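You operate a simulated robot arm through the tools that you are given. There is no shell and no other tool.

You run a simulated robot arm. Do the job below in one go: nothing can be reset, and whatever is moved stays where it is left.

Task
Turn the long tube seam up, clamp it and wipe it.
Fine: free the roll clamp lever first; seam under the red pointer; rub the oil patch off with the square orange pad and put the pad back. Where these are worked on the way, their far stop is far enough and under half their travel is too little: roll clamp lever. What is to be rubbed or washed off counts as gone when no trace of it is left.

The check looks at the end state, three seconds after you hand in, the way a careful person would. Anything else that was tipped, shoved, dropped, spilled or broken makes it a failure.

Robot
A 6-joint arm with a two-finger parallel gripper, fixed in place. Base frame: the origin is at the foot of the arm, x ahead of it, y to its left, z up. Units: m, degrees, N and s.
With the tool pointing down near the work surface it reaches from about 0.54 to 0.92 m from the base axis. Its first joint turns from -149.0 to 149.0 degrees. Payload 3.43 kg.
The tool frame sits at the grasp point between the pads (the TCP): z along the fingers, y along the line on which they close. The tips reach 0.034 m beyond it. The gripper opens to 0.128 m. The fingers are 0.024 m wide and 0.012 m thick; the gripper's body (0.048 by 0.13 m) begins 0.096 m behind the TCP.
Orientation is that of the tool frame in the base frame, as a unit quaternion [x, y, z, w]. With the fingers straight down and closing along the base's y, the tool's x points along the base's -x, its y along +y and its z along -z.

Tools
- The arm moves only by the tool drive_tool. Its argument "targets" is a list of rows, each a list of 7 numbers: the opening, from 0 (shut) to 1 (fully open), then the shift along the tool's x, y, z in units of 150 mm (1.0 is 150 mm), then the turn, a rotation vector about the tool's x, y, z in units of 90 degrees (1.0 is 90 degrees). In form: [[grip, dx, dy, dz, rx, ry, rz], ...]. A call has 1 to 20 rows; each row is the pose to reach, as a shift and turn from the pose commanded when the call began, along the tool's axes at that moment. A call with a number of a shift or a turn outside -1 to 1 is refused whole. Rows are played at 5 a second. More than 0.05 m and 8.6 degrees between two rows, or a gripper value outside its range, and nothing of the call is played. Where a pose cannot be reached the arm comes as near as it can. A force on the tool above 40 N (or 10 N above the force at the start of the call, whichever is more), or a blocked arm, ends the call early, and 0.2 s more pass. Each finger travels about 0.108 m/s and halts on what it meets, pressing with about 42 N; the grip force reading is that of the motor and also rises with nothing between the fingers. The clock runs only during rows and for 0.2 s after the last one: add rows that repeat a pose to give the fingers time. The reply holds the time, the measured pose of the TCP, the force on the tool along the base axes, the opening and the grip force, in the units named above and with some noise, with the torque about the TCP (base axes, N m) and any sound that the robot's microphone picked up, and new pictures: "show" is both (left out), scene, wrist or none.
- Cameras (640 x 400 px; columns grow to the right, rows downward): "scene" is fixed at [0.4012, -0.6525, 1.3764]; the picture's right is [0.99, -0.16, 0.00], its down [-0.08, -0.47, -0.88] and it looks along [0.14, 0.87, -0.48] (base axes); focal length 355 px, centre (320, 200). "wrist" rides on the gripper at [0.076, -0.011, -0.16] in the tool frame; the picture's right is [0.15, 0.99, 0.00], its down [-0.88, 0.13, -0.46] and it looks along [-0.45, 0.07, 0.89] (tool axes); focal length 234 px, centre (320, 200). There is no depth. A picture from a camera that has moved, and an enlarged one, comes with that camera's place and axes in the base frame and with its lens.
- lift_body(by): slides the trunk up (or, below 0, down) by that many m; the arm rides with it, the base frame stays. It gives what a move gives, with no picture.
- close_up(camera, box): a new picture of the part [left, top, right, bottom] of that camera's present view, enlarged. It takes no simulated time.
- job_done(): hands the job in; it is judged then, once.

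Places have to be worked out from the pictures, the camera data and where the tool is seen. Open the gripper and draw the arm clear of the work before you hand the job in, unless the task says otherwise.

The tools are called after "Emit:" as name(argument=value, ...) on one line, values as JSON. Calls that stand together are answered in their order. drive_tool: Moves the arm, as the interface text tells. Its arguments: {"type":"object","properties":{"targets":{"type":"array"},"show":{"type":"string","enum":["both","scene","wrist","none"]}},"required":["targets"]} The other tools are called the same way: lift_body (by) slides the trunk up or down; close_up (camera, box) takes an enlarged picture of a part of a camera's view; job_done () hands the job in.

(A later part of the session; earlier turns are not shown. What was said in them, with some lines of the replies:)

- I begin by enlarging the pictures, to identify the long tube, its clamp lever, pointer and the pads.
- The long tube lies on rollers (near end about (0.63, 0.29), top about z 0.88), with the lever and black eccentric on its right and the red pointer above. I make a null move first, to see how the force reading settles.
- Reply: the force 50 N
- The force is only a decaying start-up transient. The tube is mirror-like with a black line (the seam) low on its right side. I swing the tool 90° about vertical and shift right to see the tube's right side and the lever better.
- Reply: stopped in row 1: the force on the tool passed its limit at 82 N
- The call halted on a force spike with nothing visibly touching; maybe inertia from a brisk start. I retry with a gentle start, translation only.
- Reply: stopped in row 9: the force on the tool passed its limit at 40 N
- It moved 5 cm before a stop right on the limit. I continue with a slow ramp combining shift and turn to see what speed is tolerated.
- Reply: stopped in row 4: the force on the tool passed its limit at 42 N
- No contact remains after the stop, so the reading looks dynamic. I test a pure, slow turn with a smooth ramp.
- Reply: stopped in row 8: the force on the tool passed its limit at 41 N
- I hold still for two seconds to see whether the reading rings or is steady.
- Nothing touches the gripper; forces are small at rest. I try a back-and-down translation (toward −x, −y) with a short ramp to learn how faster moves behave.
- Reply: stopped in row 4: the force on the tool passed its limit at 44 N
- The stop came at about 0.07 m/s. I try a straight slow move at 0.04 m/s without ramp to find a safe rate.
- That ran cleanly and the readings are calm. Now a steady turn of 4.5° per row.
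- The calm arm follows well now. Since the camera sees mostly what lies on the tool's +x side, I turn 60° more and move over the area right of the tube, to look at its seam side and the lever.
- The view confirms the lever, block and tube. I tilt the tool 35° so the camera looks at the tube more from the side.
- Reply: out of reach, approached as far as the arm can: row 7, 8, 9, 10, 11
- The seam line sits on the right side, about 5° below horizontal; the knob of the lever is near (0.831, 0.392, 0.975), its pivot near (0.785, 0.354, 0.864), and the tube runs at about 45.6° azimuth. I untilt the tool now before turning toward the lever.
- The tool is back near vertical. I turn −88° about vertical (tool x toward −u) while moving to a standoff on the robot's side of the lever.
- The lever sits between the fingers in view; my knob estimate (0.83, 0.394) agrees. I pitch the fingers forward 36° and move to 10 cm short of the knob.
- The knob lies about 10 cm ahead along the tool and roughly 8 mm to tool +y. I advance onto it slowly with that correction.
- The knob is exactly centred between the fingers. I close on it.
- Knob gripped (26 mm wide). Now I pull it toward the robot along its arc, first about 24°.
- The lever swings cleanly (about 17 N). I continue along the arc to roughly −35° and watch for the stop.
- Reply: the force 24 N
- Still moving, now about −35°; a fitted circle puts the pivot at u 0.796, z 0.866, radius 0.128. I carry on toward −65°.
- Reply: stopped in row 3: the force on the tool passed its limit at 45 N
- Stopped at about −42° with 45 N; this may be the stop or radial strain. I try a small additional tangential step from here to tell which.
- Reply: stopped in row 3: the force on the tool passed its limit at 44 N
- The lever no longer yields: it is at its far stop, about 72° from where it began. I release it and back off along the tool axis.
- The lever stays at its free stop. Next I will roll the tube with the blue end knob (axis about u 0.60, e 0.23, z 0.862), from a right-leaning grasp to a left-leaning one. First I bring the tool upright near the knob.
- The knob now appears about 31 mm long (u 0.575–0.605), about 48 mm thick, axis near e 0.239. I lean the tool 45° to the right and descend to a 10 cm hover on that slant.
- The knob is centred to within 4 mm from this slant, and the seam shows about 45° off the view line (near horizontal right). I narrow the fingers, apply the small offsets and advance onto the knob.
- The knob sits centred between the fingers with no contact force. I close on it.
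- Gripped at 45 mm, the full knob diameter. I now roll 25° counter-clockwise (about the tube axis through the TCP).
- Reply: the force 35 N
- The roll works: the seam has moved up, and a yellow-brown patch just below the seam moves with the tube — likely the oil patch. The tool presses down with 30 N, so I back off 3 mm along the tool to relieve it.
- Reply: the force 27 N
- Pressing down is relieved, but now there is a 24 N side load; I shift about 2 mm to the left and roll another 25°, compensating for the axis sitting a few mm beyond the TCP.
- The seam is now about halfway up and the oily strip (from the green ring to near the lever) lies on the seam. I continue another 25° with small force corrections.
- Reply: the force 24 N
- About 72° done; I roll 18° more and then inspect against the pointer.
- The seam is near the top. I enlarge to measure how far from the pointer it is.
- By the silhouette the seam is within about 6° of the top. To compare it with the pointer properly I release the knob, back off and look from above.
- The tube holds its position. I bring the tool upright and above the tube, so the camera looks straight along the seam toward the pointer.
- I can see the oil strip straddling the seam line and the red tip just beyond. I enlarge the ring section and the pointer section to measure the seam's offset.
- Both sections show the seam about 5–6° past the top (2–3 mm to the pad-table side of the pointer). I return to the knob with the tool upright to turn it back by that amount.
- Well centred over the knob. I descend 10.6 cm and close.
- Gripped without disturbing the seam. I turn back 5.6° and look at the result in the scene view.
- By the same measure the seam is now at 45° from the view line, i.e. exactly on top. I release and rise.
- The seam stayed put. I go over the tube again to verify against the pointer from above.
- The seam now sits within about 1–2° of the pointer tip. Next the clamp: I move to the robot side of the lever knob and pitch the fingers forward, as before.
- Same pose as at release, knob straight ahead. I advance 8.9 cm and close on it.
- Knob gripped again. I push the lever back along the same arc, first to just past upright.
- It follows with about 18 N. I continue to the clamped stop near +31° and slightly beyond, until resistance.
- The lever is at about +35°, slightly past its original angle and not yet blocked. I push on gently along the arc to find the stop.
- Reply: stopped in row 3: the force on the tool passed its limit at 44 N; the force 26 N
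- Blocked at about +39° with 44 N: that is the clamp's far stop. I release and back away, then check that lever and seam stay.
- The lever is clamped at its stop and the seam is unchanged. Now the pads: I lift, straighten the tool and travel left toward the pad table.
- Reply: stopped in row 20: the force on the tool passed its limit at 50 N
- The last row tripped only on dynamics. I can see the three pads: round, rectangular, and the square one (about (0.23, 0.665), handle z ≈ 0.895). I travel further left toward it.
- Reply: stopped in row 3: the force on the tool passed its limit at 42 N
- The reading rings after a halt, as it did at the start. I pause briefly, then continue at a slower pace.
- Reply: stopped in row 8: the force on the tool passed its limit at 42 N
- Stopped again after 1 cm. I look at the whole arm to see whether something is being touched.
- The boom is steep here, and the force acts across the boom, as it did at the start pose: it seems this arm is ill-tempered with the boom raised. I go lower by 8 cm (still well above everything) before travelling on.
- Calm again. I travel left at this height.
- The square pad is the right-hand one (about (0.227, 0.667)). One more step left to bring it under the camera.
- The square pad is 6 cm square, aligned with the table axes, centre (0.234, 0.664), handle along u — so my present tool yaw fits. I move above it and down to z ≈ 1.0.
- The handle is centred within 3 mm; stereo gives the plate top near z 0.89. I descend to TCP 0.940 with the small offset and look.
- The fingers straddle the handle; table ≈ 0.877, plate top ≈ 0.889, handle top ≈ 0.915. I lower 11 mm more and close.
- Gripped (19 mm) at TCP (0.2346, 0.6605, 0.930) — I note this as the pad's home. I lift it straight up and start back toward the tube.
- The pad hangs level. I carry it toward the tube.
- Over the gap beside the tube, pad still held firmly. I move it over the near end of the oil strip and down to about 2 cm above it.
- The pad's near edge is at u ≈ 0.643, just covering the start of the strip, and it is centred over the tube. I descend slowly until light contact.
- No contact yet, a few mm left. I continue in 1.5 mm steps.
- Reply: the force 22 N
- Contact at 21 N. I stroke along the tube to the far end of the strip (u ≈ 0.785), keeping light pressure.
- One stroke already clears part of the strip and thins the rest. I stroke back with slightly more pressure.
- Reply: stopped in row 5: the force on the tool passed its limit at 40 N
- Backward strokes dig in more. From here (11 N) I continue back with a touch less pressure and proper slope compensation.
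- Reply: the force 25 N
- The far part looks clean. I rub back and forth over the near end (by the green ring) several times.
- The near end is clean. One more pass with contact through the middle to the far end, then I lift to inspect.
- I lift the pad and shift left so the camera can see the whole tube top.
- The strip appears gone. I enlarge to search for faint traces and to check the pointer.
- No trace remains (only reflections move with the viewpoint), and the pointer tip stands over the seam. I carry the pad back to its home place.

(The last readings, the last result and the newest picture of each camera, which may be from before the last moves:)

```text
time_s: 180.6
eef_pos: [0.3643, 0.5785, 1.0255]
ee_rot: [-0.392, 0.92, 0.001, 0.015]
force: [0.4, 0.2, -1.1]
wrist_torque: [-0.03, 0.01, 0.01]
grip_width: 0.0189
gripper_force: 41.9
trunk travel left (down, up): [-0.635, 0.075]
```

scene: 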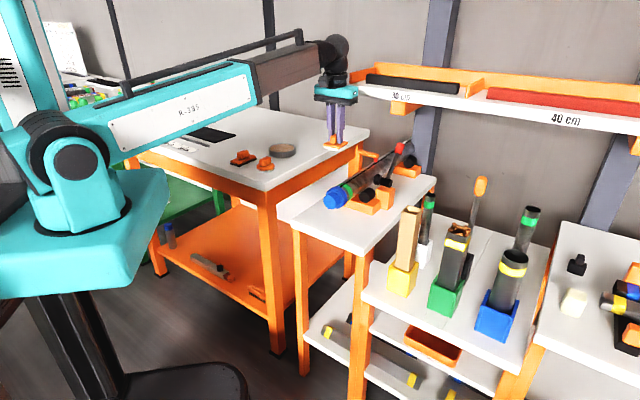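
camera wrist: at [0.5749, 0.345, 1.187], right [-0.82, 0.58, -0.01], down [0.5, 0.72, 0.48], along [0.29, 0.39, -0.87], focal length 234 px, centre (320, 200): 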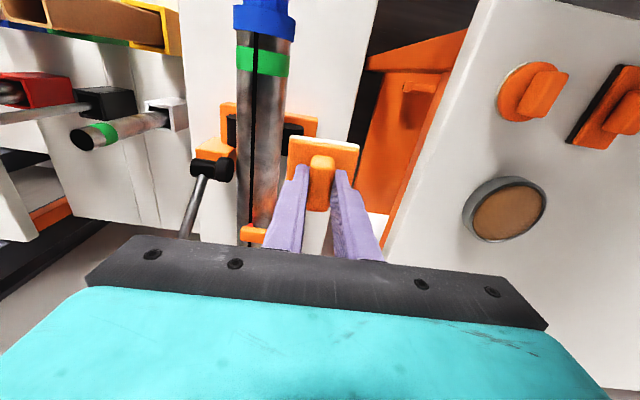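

Remaining offset to home is about (−0.130, +0.082); one more move puts me above it.

Emit:
drive_tool(targets=[[0, 0.004, 0.02, 0, 0, 0, 0], [0, 0.012, 0.06, 0, 0, 0, 0], [0, 0.022, 0.11, 0, 0, 0, 0], [0, 0.034, 0.17, 0, 0, 0, 0], [0, 0.046, 0.23, 0, 0, 0, 0], [0, 0.058, 0.29, 0, 0, 0, 0], [0, 0.07, 0.35, 0, 0, 0, 0], [0, 0.082, 0.41, 0, 0, 0, 0], [0, 0.094, 0.47, 0, 0, 0, 0], [0, 0.106, 0.53, 0, 0, 0, 0], [0, 0.118, 0.59, 0, 0, 0, 0], [0, 0.13, 0.65, 0, 0, 0, 0], [0, 0.142, 0.71, 0, 0, 0, 0], [0, 0.154, 0.77, 0, 0, 0, 0], [0, 0.166, 0.83, 0, 0, 0, 0], [0, 0.177, 0.88, 0, 0, 0, 0], [0, 0.188, 0.93, 0, 0, 0, 0], [0, 0.197, 0.97, 0, 0, 0, 0], [0, 0.204, 1.0, 0, 0, 0, 0]], show="both")

Emit:
close_up(camera="scene", box=[180, 90, 280, 180])

Emit:
close_up(camera="wrist", box=[220, 80, 420, 260])

```text
time_s: 184.6
eef_pos: [0.2338, 0.66, 1.0223]
ee_rot: [-0.393, 0.919, 0.001, 0.015]
force: [0.7, 0.0, -0.4]
wrist_torque: [0.03, 0.01, -0.02]
grip_width: 0.0185
gripper_force: 42.0
trunk travel left (down, up): [-0.635, 0.075]
camera wrist: at [0.1858, 0.5934, 1.1807], right [-0.82, 0.58, -0.01], down [0.5, 0.72, 0.48], along [0.29, 0.38, -0.88], focal length 234 px, centre (320, 200)
```

scene: 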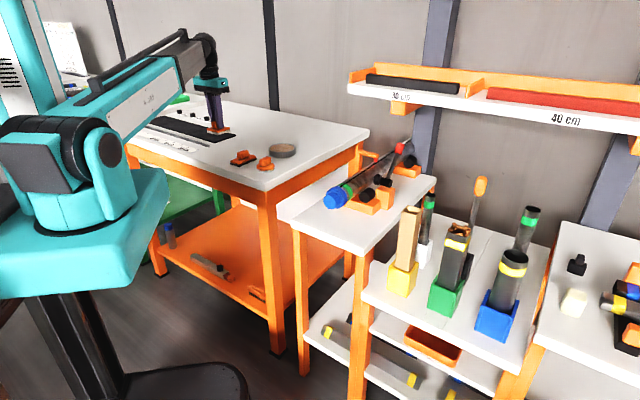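
wrist: 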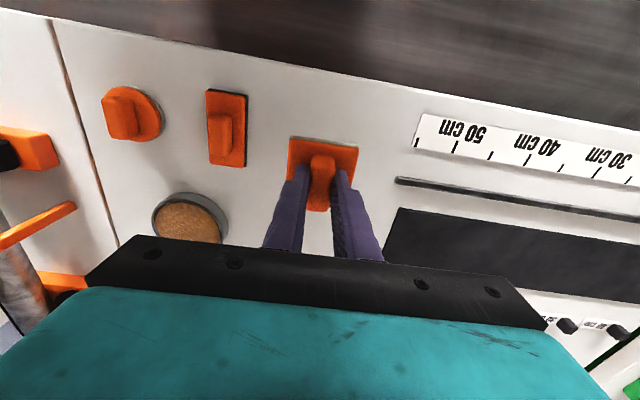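

```text
4.44 times, centred on (230, 135) of scene
camera zoom: at [0.4012, -0.6525, 1.3764], right [0.99, -0.16, 0.0], down [-0.08, -0.47, -0.88], along [0.14, 0.87, -0.48], focal length 1576 px, centre (720, 489)
```

zoom: 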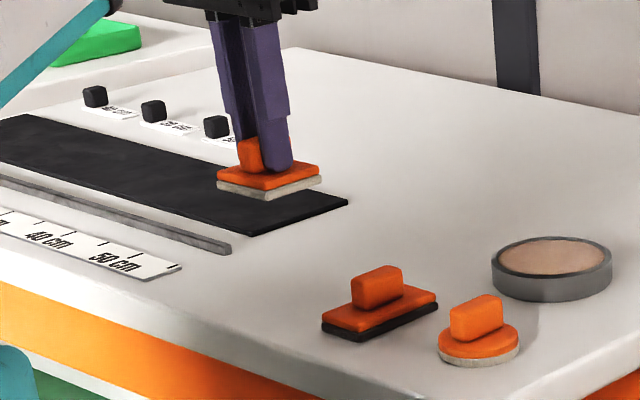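

```text
2.22 times, centred on (320, 170) of wrist
camera zoom: at [0.1858, 0.5934, 1.1807], right [-0.82, 0.58, -0.01], down [0.5, 0.72, 0.48], along [0.29, 0.38, -0.88], focal length 520 px, centre (320, 267)
```

zoom: 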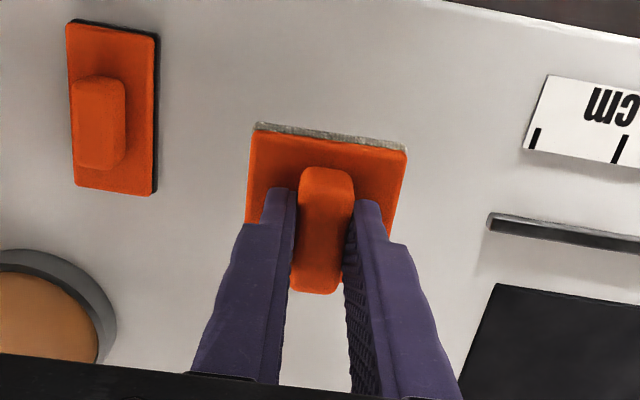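

The pad sits in the grip as before. I lower it onto its home spot, slowly at the end.

Emit:
drive_tool(targets=[[0, 0.002, 0.002, 0.03, 0, 0, 0], [0, 0.004, 0.004, 0.07, 0, 0, 0], [0, 0.007, 0.008, 0.12, 0, 0, 0], [0, 0.007, 0.008, 0.17, 0, 0, 0], [0, 0.007, 0.008, 0.22, 0, 0, 0], [0, 0.007, 0.008, 0.27, 0, 0, 0], [0, 0.007, 0.008, 0.32, 0, 0, 0], [0, 0.007, 0.008, 0.37, 0, 0, 0], [0, 0.007, 0.008, 0.42, 0, 0, 0], [0, 0.007, 0.008, 0.46, 0, 0, 0], [0, 0.007, 0.008, 0.5, 0, 0, 0], [0, 0.007, 0.008, 0.53, 0, 0, 0], [0, 0.007, 0.008, 0.555, 0, 0, 0], [0, 0.007, 0.008, 0.575, 0, 0, 0], [0, 0.007, 0.008, 0.59, 0, 0, 0], [0, 0.007, 0.008, 0.6, 0, 0, 0], [0, 0.007, 0.008, 0.605, 0, 0, 0]], show="scene")

Emit:
close_up(camera="scene", box=[195, 110, 255, 165])

```text
time_s: 188.2
eef_pos: [0.2363, 0.6595, 0.9319]
ee_rot: [-0.394, 0.919, 0.002, 0.015]
force: [0.5, 0.5, -0.3]
wrist_torque: [-0.02, 0.0, -0.01]
grip_width: 0.0186
gripper_force: 41.5
trunk travel left (down, up): [-0.635, 0.075]
```

scene: 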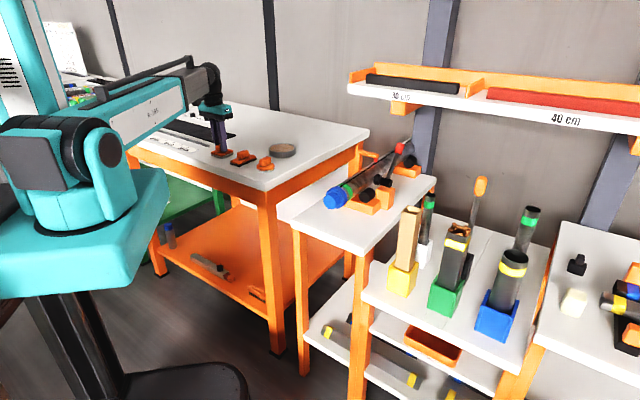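

```text
7.27 times, centred on (225, 138) of scene
camera zoom: at [0.4012, -0.6525, 1.3764], right [0.99, -0.16, 0.0], down [-0.08, -0.47, -0.88], along [0.14, 0.87, -0.48], focal length 2579 px, centre (1011, 654)
```

zoom: 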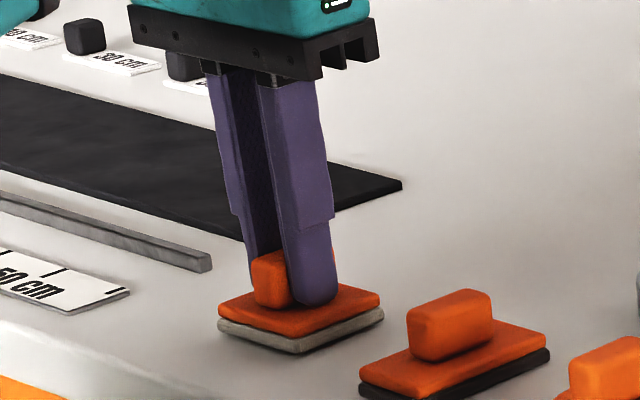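

Within a couple of pixels of its original image position, just above the table. I lower the last millimetres until it touches.

Emit:
drive_tool(targets=[[0, 0.003, 0, 0.006, 0, 0, 0], [0, 0.006, -0.004, 0.012, 0, 0, 0], [0, 0.006, -0.004, 0.016, 0, 0, 0]], show="none")

Emit:
close_up(camera="scene", box=[195, 110, 255, 165])

```text
time_s: 189.0
eef_pos: [0.2355, 0.66, 0.9308]
ee_rot: [-0.393, 0.919, 0.001, 0.014]
force: [0.2, -1.3, 7.3]
wrist_torque: [0.21, 0.1, 0.0]
grip_width: 0.0188
gripper_force: 42.0
trunk travel left (down, up): [-0.635, 0.075]
```

```text
7.27 times, centred on (225, 138) of scene
camera zoom: at [0.4012, -0.6525, 1.3764], right [0.99, -0.16, 0.0], down [-0.08, -0.47, -0.88], along [0.14, 0.87, -0.48], focal length 2579 px, centre (1011, 654)
```

zoom: 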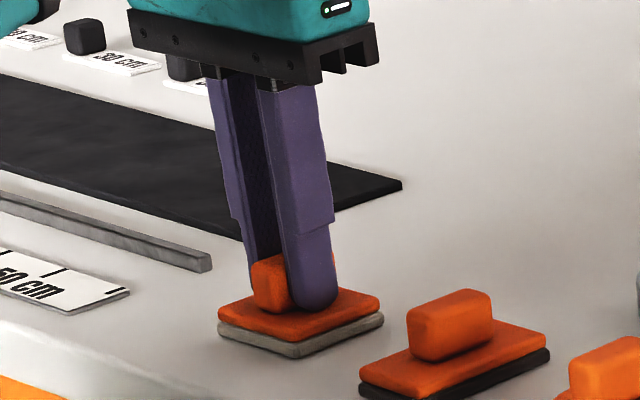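

Touching with 7 N at the original spot. I open the fingers and rise straight up.

Emit:
drive_tool(targets=[[0.2, 0, 0, 0, 0, 0, 0], [0.28, 0, 0, -0.003, 0, 0, 0], [0.35, 0, 0, -0.01, 0, 0, 0], [0.4, 0, 0, -0.02, 0, 0, 0], [0.4, 0, 0, -0.05, 0, 0, 0], [0.4, 0, 0, -0.1, 0, 0, 0], [0.4, 0, 0, -0.15, 0, 0, 0], [0.4, 0, 0, -0.2, 0, 0, 0], [0.4, 0, 0, -0.25, 0, 0, 0], [0.4, 0, 0, -0.3, 0, 0, 0], [0.4, 0, 0, -0.35, 0, 0, 0], [0.4, 0, 0, -0.4, 0, 0, 0], [0.4, 0, 0, -0.45, 0, 0, 0], [0.4, 0, 0, -0.5, 0, 0, 0], [0.4, 0, 0, -0.55, 0, 0, 0], [0.4, 0, 0, -0.6, 0, 0, 0], [0.4, 0, 0, -0.63, 0, 0, 0], [0.4, 0, 0, -0.65, 0, 0, 0]], show="both")

Emit:
close_up(camera="scene", box=[180, 90, 280, 180])

Emit:
close_up(camera="scene", box=[320, 125, 420, 215])

Emit:
close_up(camera="scene", box=[390, 130, 426, 160])

```text
time_s: 192.8
eef_pos: [0.2322, 0.6574, 1.0277]
ee_rot: [-0.393, 0.92, 0.002, 0.015]
force: [-0.2, 0.0, 0.1]
wrist_torque: [0.01, 0.02, 0.01]
grip_width: 0.0515
gripper_force: 0.0
trunk travel left (down, up): [-0.635, 0.075]
camera wrist: at [0.1847, 0.591, 1.1861], right [-0.82, 0.58, -0.01], down [0.5, 0.72, 0.48], along [0.29, 0.38, -0.88], focal length 234 px, centre (320, 200)
```

scene: 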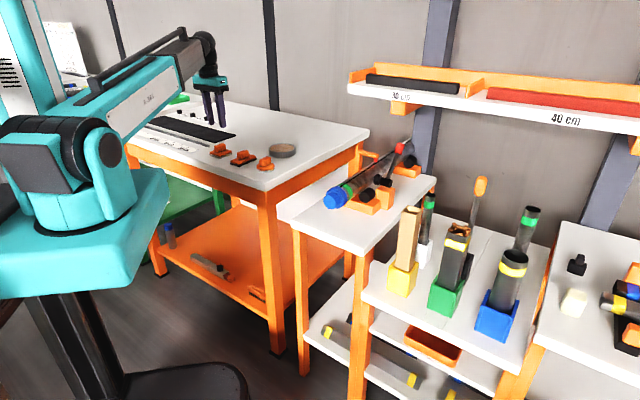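
wrist: 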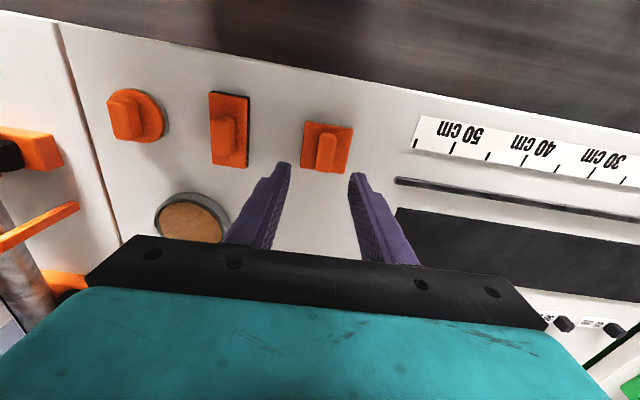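

```text
4.44 times, centred on (230, 135) of scene
camera zoom: at [0.4012, -0.6525, 1.3764], right [0.99, -0.16, 0.0], down [-0.08, -0.47, -0.88], along [0.14, 0.87, -0.48], focal length 1576 px, centre (720, 489)
```

zoom: 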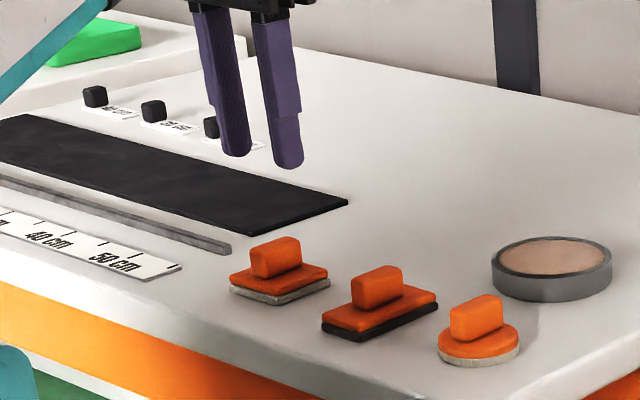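

```text
4.44 times, centred on (370, 170) of scene
camera zoom: at [0.4012, -0.6525, 1.3764], right [0.99, -0.16, 0.0], down [-0.08, -0.47, -0.88], along [0.14, 0.87, -0.48], focal length 1576 px, centre (98, 333)
```

zoom: 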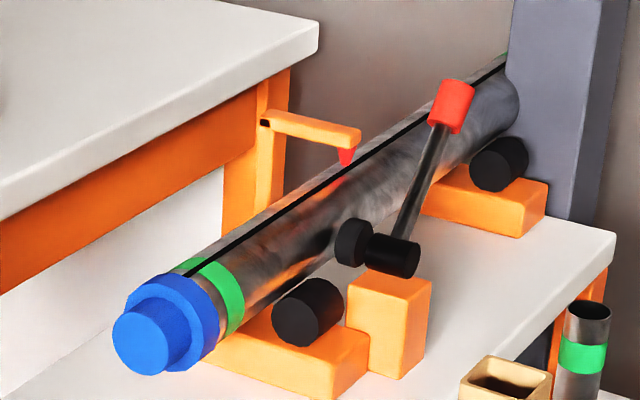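

```text
13.33 times, centred on (408, 145) of scene
camera zoom: at [0.4012, -0.6525, 1.3764], right [0.99, -0.16, 0.0], down [-0.08, -0.47, -0.88], along [0.14, 0.87, -0.48], focal length 4728 px, centre (-853, 933)
```

zoom: 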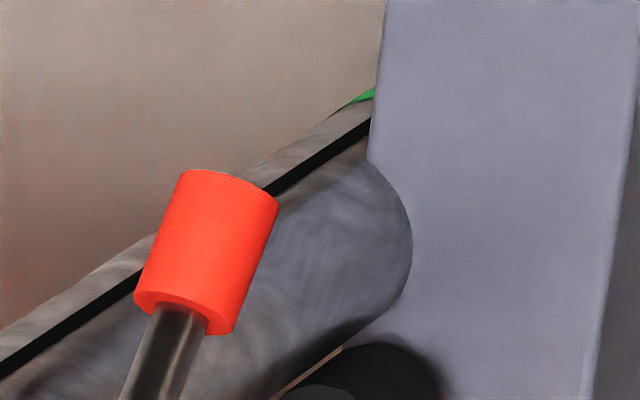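

The pad lies flat back at its place (within a few mm), the lever is clamped and the seam unchanged. I draw the arm away from the pads toward the robot and open the gripper.

Emit:
drive_tool(targets=[[0.5, 0.02, -0.02, -0.01, 0, 0, 0], [0.6, 0.05, -0.06, -0.03, 0, 0, 0], [0.7, 0.08, -0.1, -0.05, 0, 0, 0], [0.8, 0.12, -0.14, -0.07, 0, 0, 0], [0.9, 0.16, -0.18, -0.09, 0, 0, 0], [1, 0.2, -0.22, -0.1, 0, 0, 0], [1, 0.24, -0.26, -0.11, 0, 0, 0], [1, 0.28, -0.3, -0.12, 0, 0, 0], [1, 0.32, -0.34, -0.12, 0, 0, 0], [1, 0.36, -0.38, -0.12, 0, 0, 0], [1, 0.39, -0.42, -0.12, 0, 0, 0], [1, 0.41, -0.45, -0.12, 0, 0, 0], [1, 0.42, -0.46, -0.12, 0, 0, 0], [1, 0.42, -0.46, -0.12, 0, 0, 0]], show="both")

Emit:
close_up(camera="wrist", box=[200, 40, 480, 240])

Emit:
close_up(camera="scene", box=[340, 160, 376, 194])

```text
time_s: 195.8
eef_pos: [0.2394, 0.5633, 1.044]
ee_rot: [-0.394, 0.919, 0.002, 0.015]
force: [1.1, 0.1, 0.1]
wrist_torque: [-0.01, 0.01, 0.01]
grip_width: 0.1281
gripper_force: 0.1
trunk travel left (down, up): [-0.635, 0.075]
camera wrist: at [0.1912, 0.4974, 1.2027], right [-0.82, 0.58, -0.01], down [0.5, 0.72, 0.48], along [0.29, 0.38, -0.88], focal length 234 px, centre (320, 200)
```

scene: 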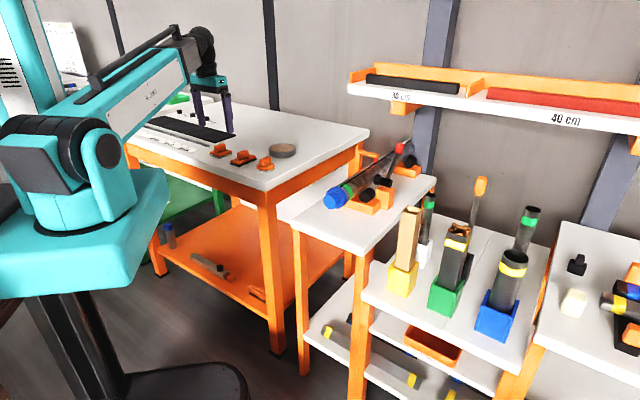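
wrist: 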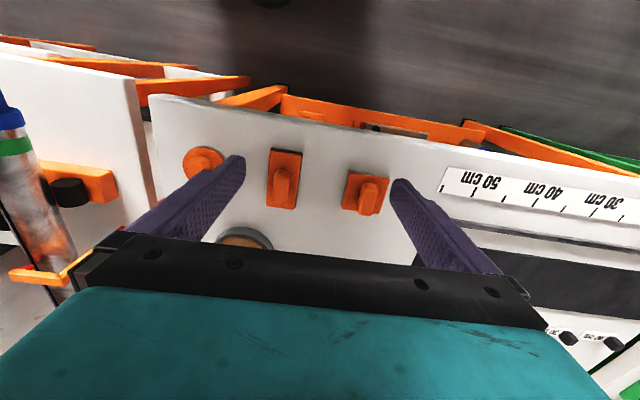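

```text
2.00 times, centred on (340, 140) of wrist
camera zoom: at [0.1912, 0.4974, 1.2027], right [-0.82, 0.58, -0.01], down [0.5, 0.72, 0.48], along [0.29, 0.38, -0.88], focal length 468 px, centre (280, 320)
```

zoom: 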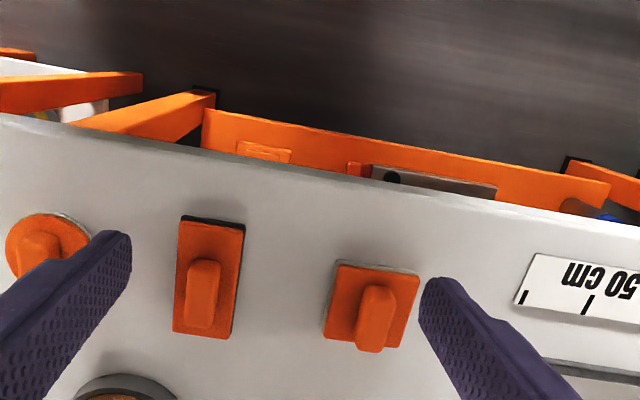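

```text
11.76 times, centred on (358, 177) of scene
camera zoom: at [0.4012, -0.6525, 1.3764], right [0.99, -0.16, 0.0], down [-0.08, -0.47, -0.88], along [0.14, 0.87, -0.48], focal length 4172 px, centre (-127, 471)
```

zoom: 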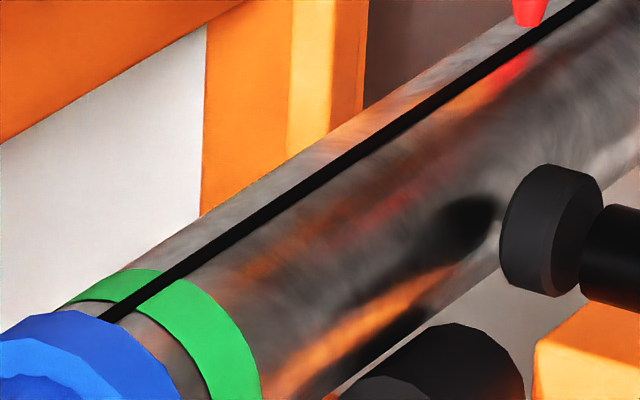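

All checks look right: the lever is at its clamp stop, the seam is under the pointer, the oil is gone, the square pad lies flat in its place, the gripper is open and the arm is clear. I hand the job in.

Emit:
job_done()

```text
The job is handed in.
```

The long tube is seam up under the red pointer, clamped and wiped, and I have handed the job in. I don't have the result of the check.

- **Lever:** I swung it to its free stop before turning the tube, then back to its clamp stop, where it blocked at about 44 N. It ended about 8° past where I found it.
- **Seam:** it sits within about 2° of the pointer, measured from above before clamping. It did not move when I clamped it or while I wiped.
- **Oil patch:** I rubbed it off with the square orange pad over several passes. Close views show no trace, only orange reflections from the bracket on the shiny tube.
- **Pad:** it lies flat in its place. It shifted about 4 to 6 mm when the fingers opened, and I left it rather than risk another grasp.
- **Arm:** the gripper is open and the arm is drawn clear. I saw nothing else moved or knocked in the last pictures.
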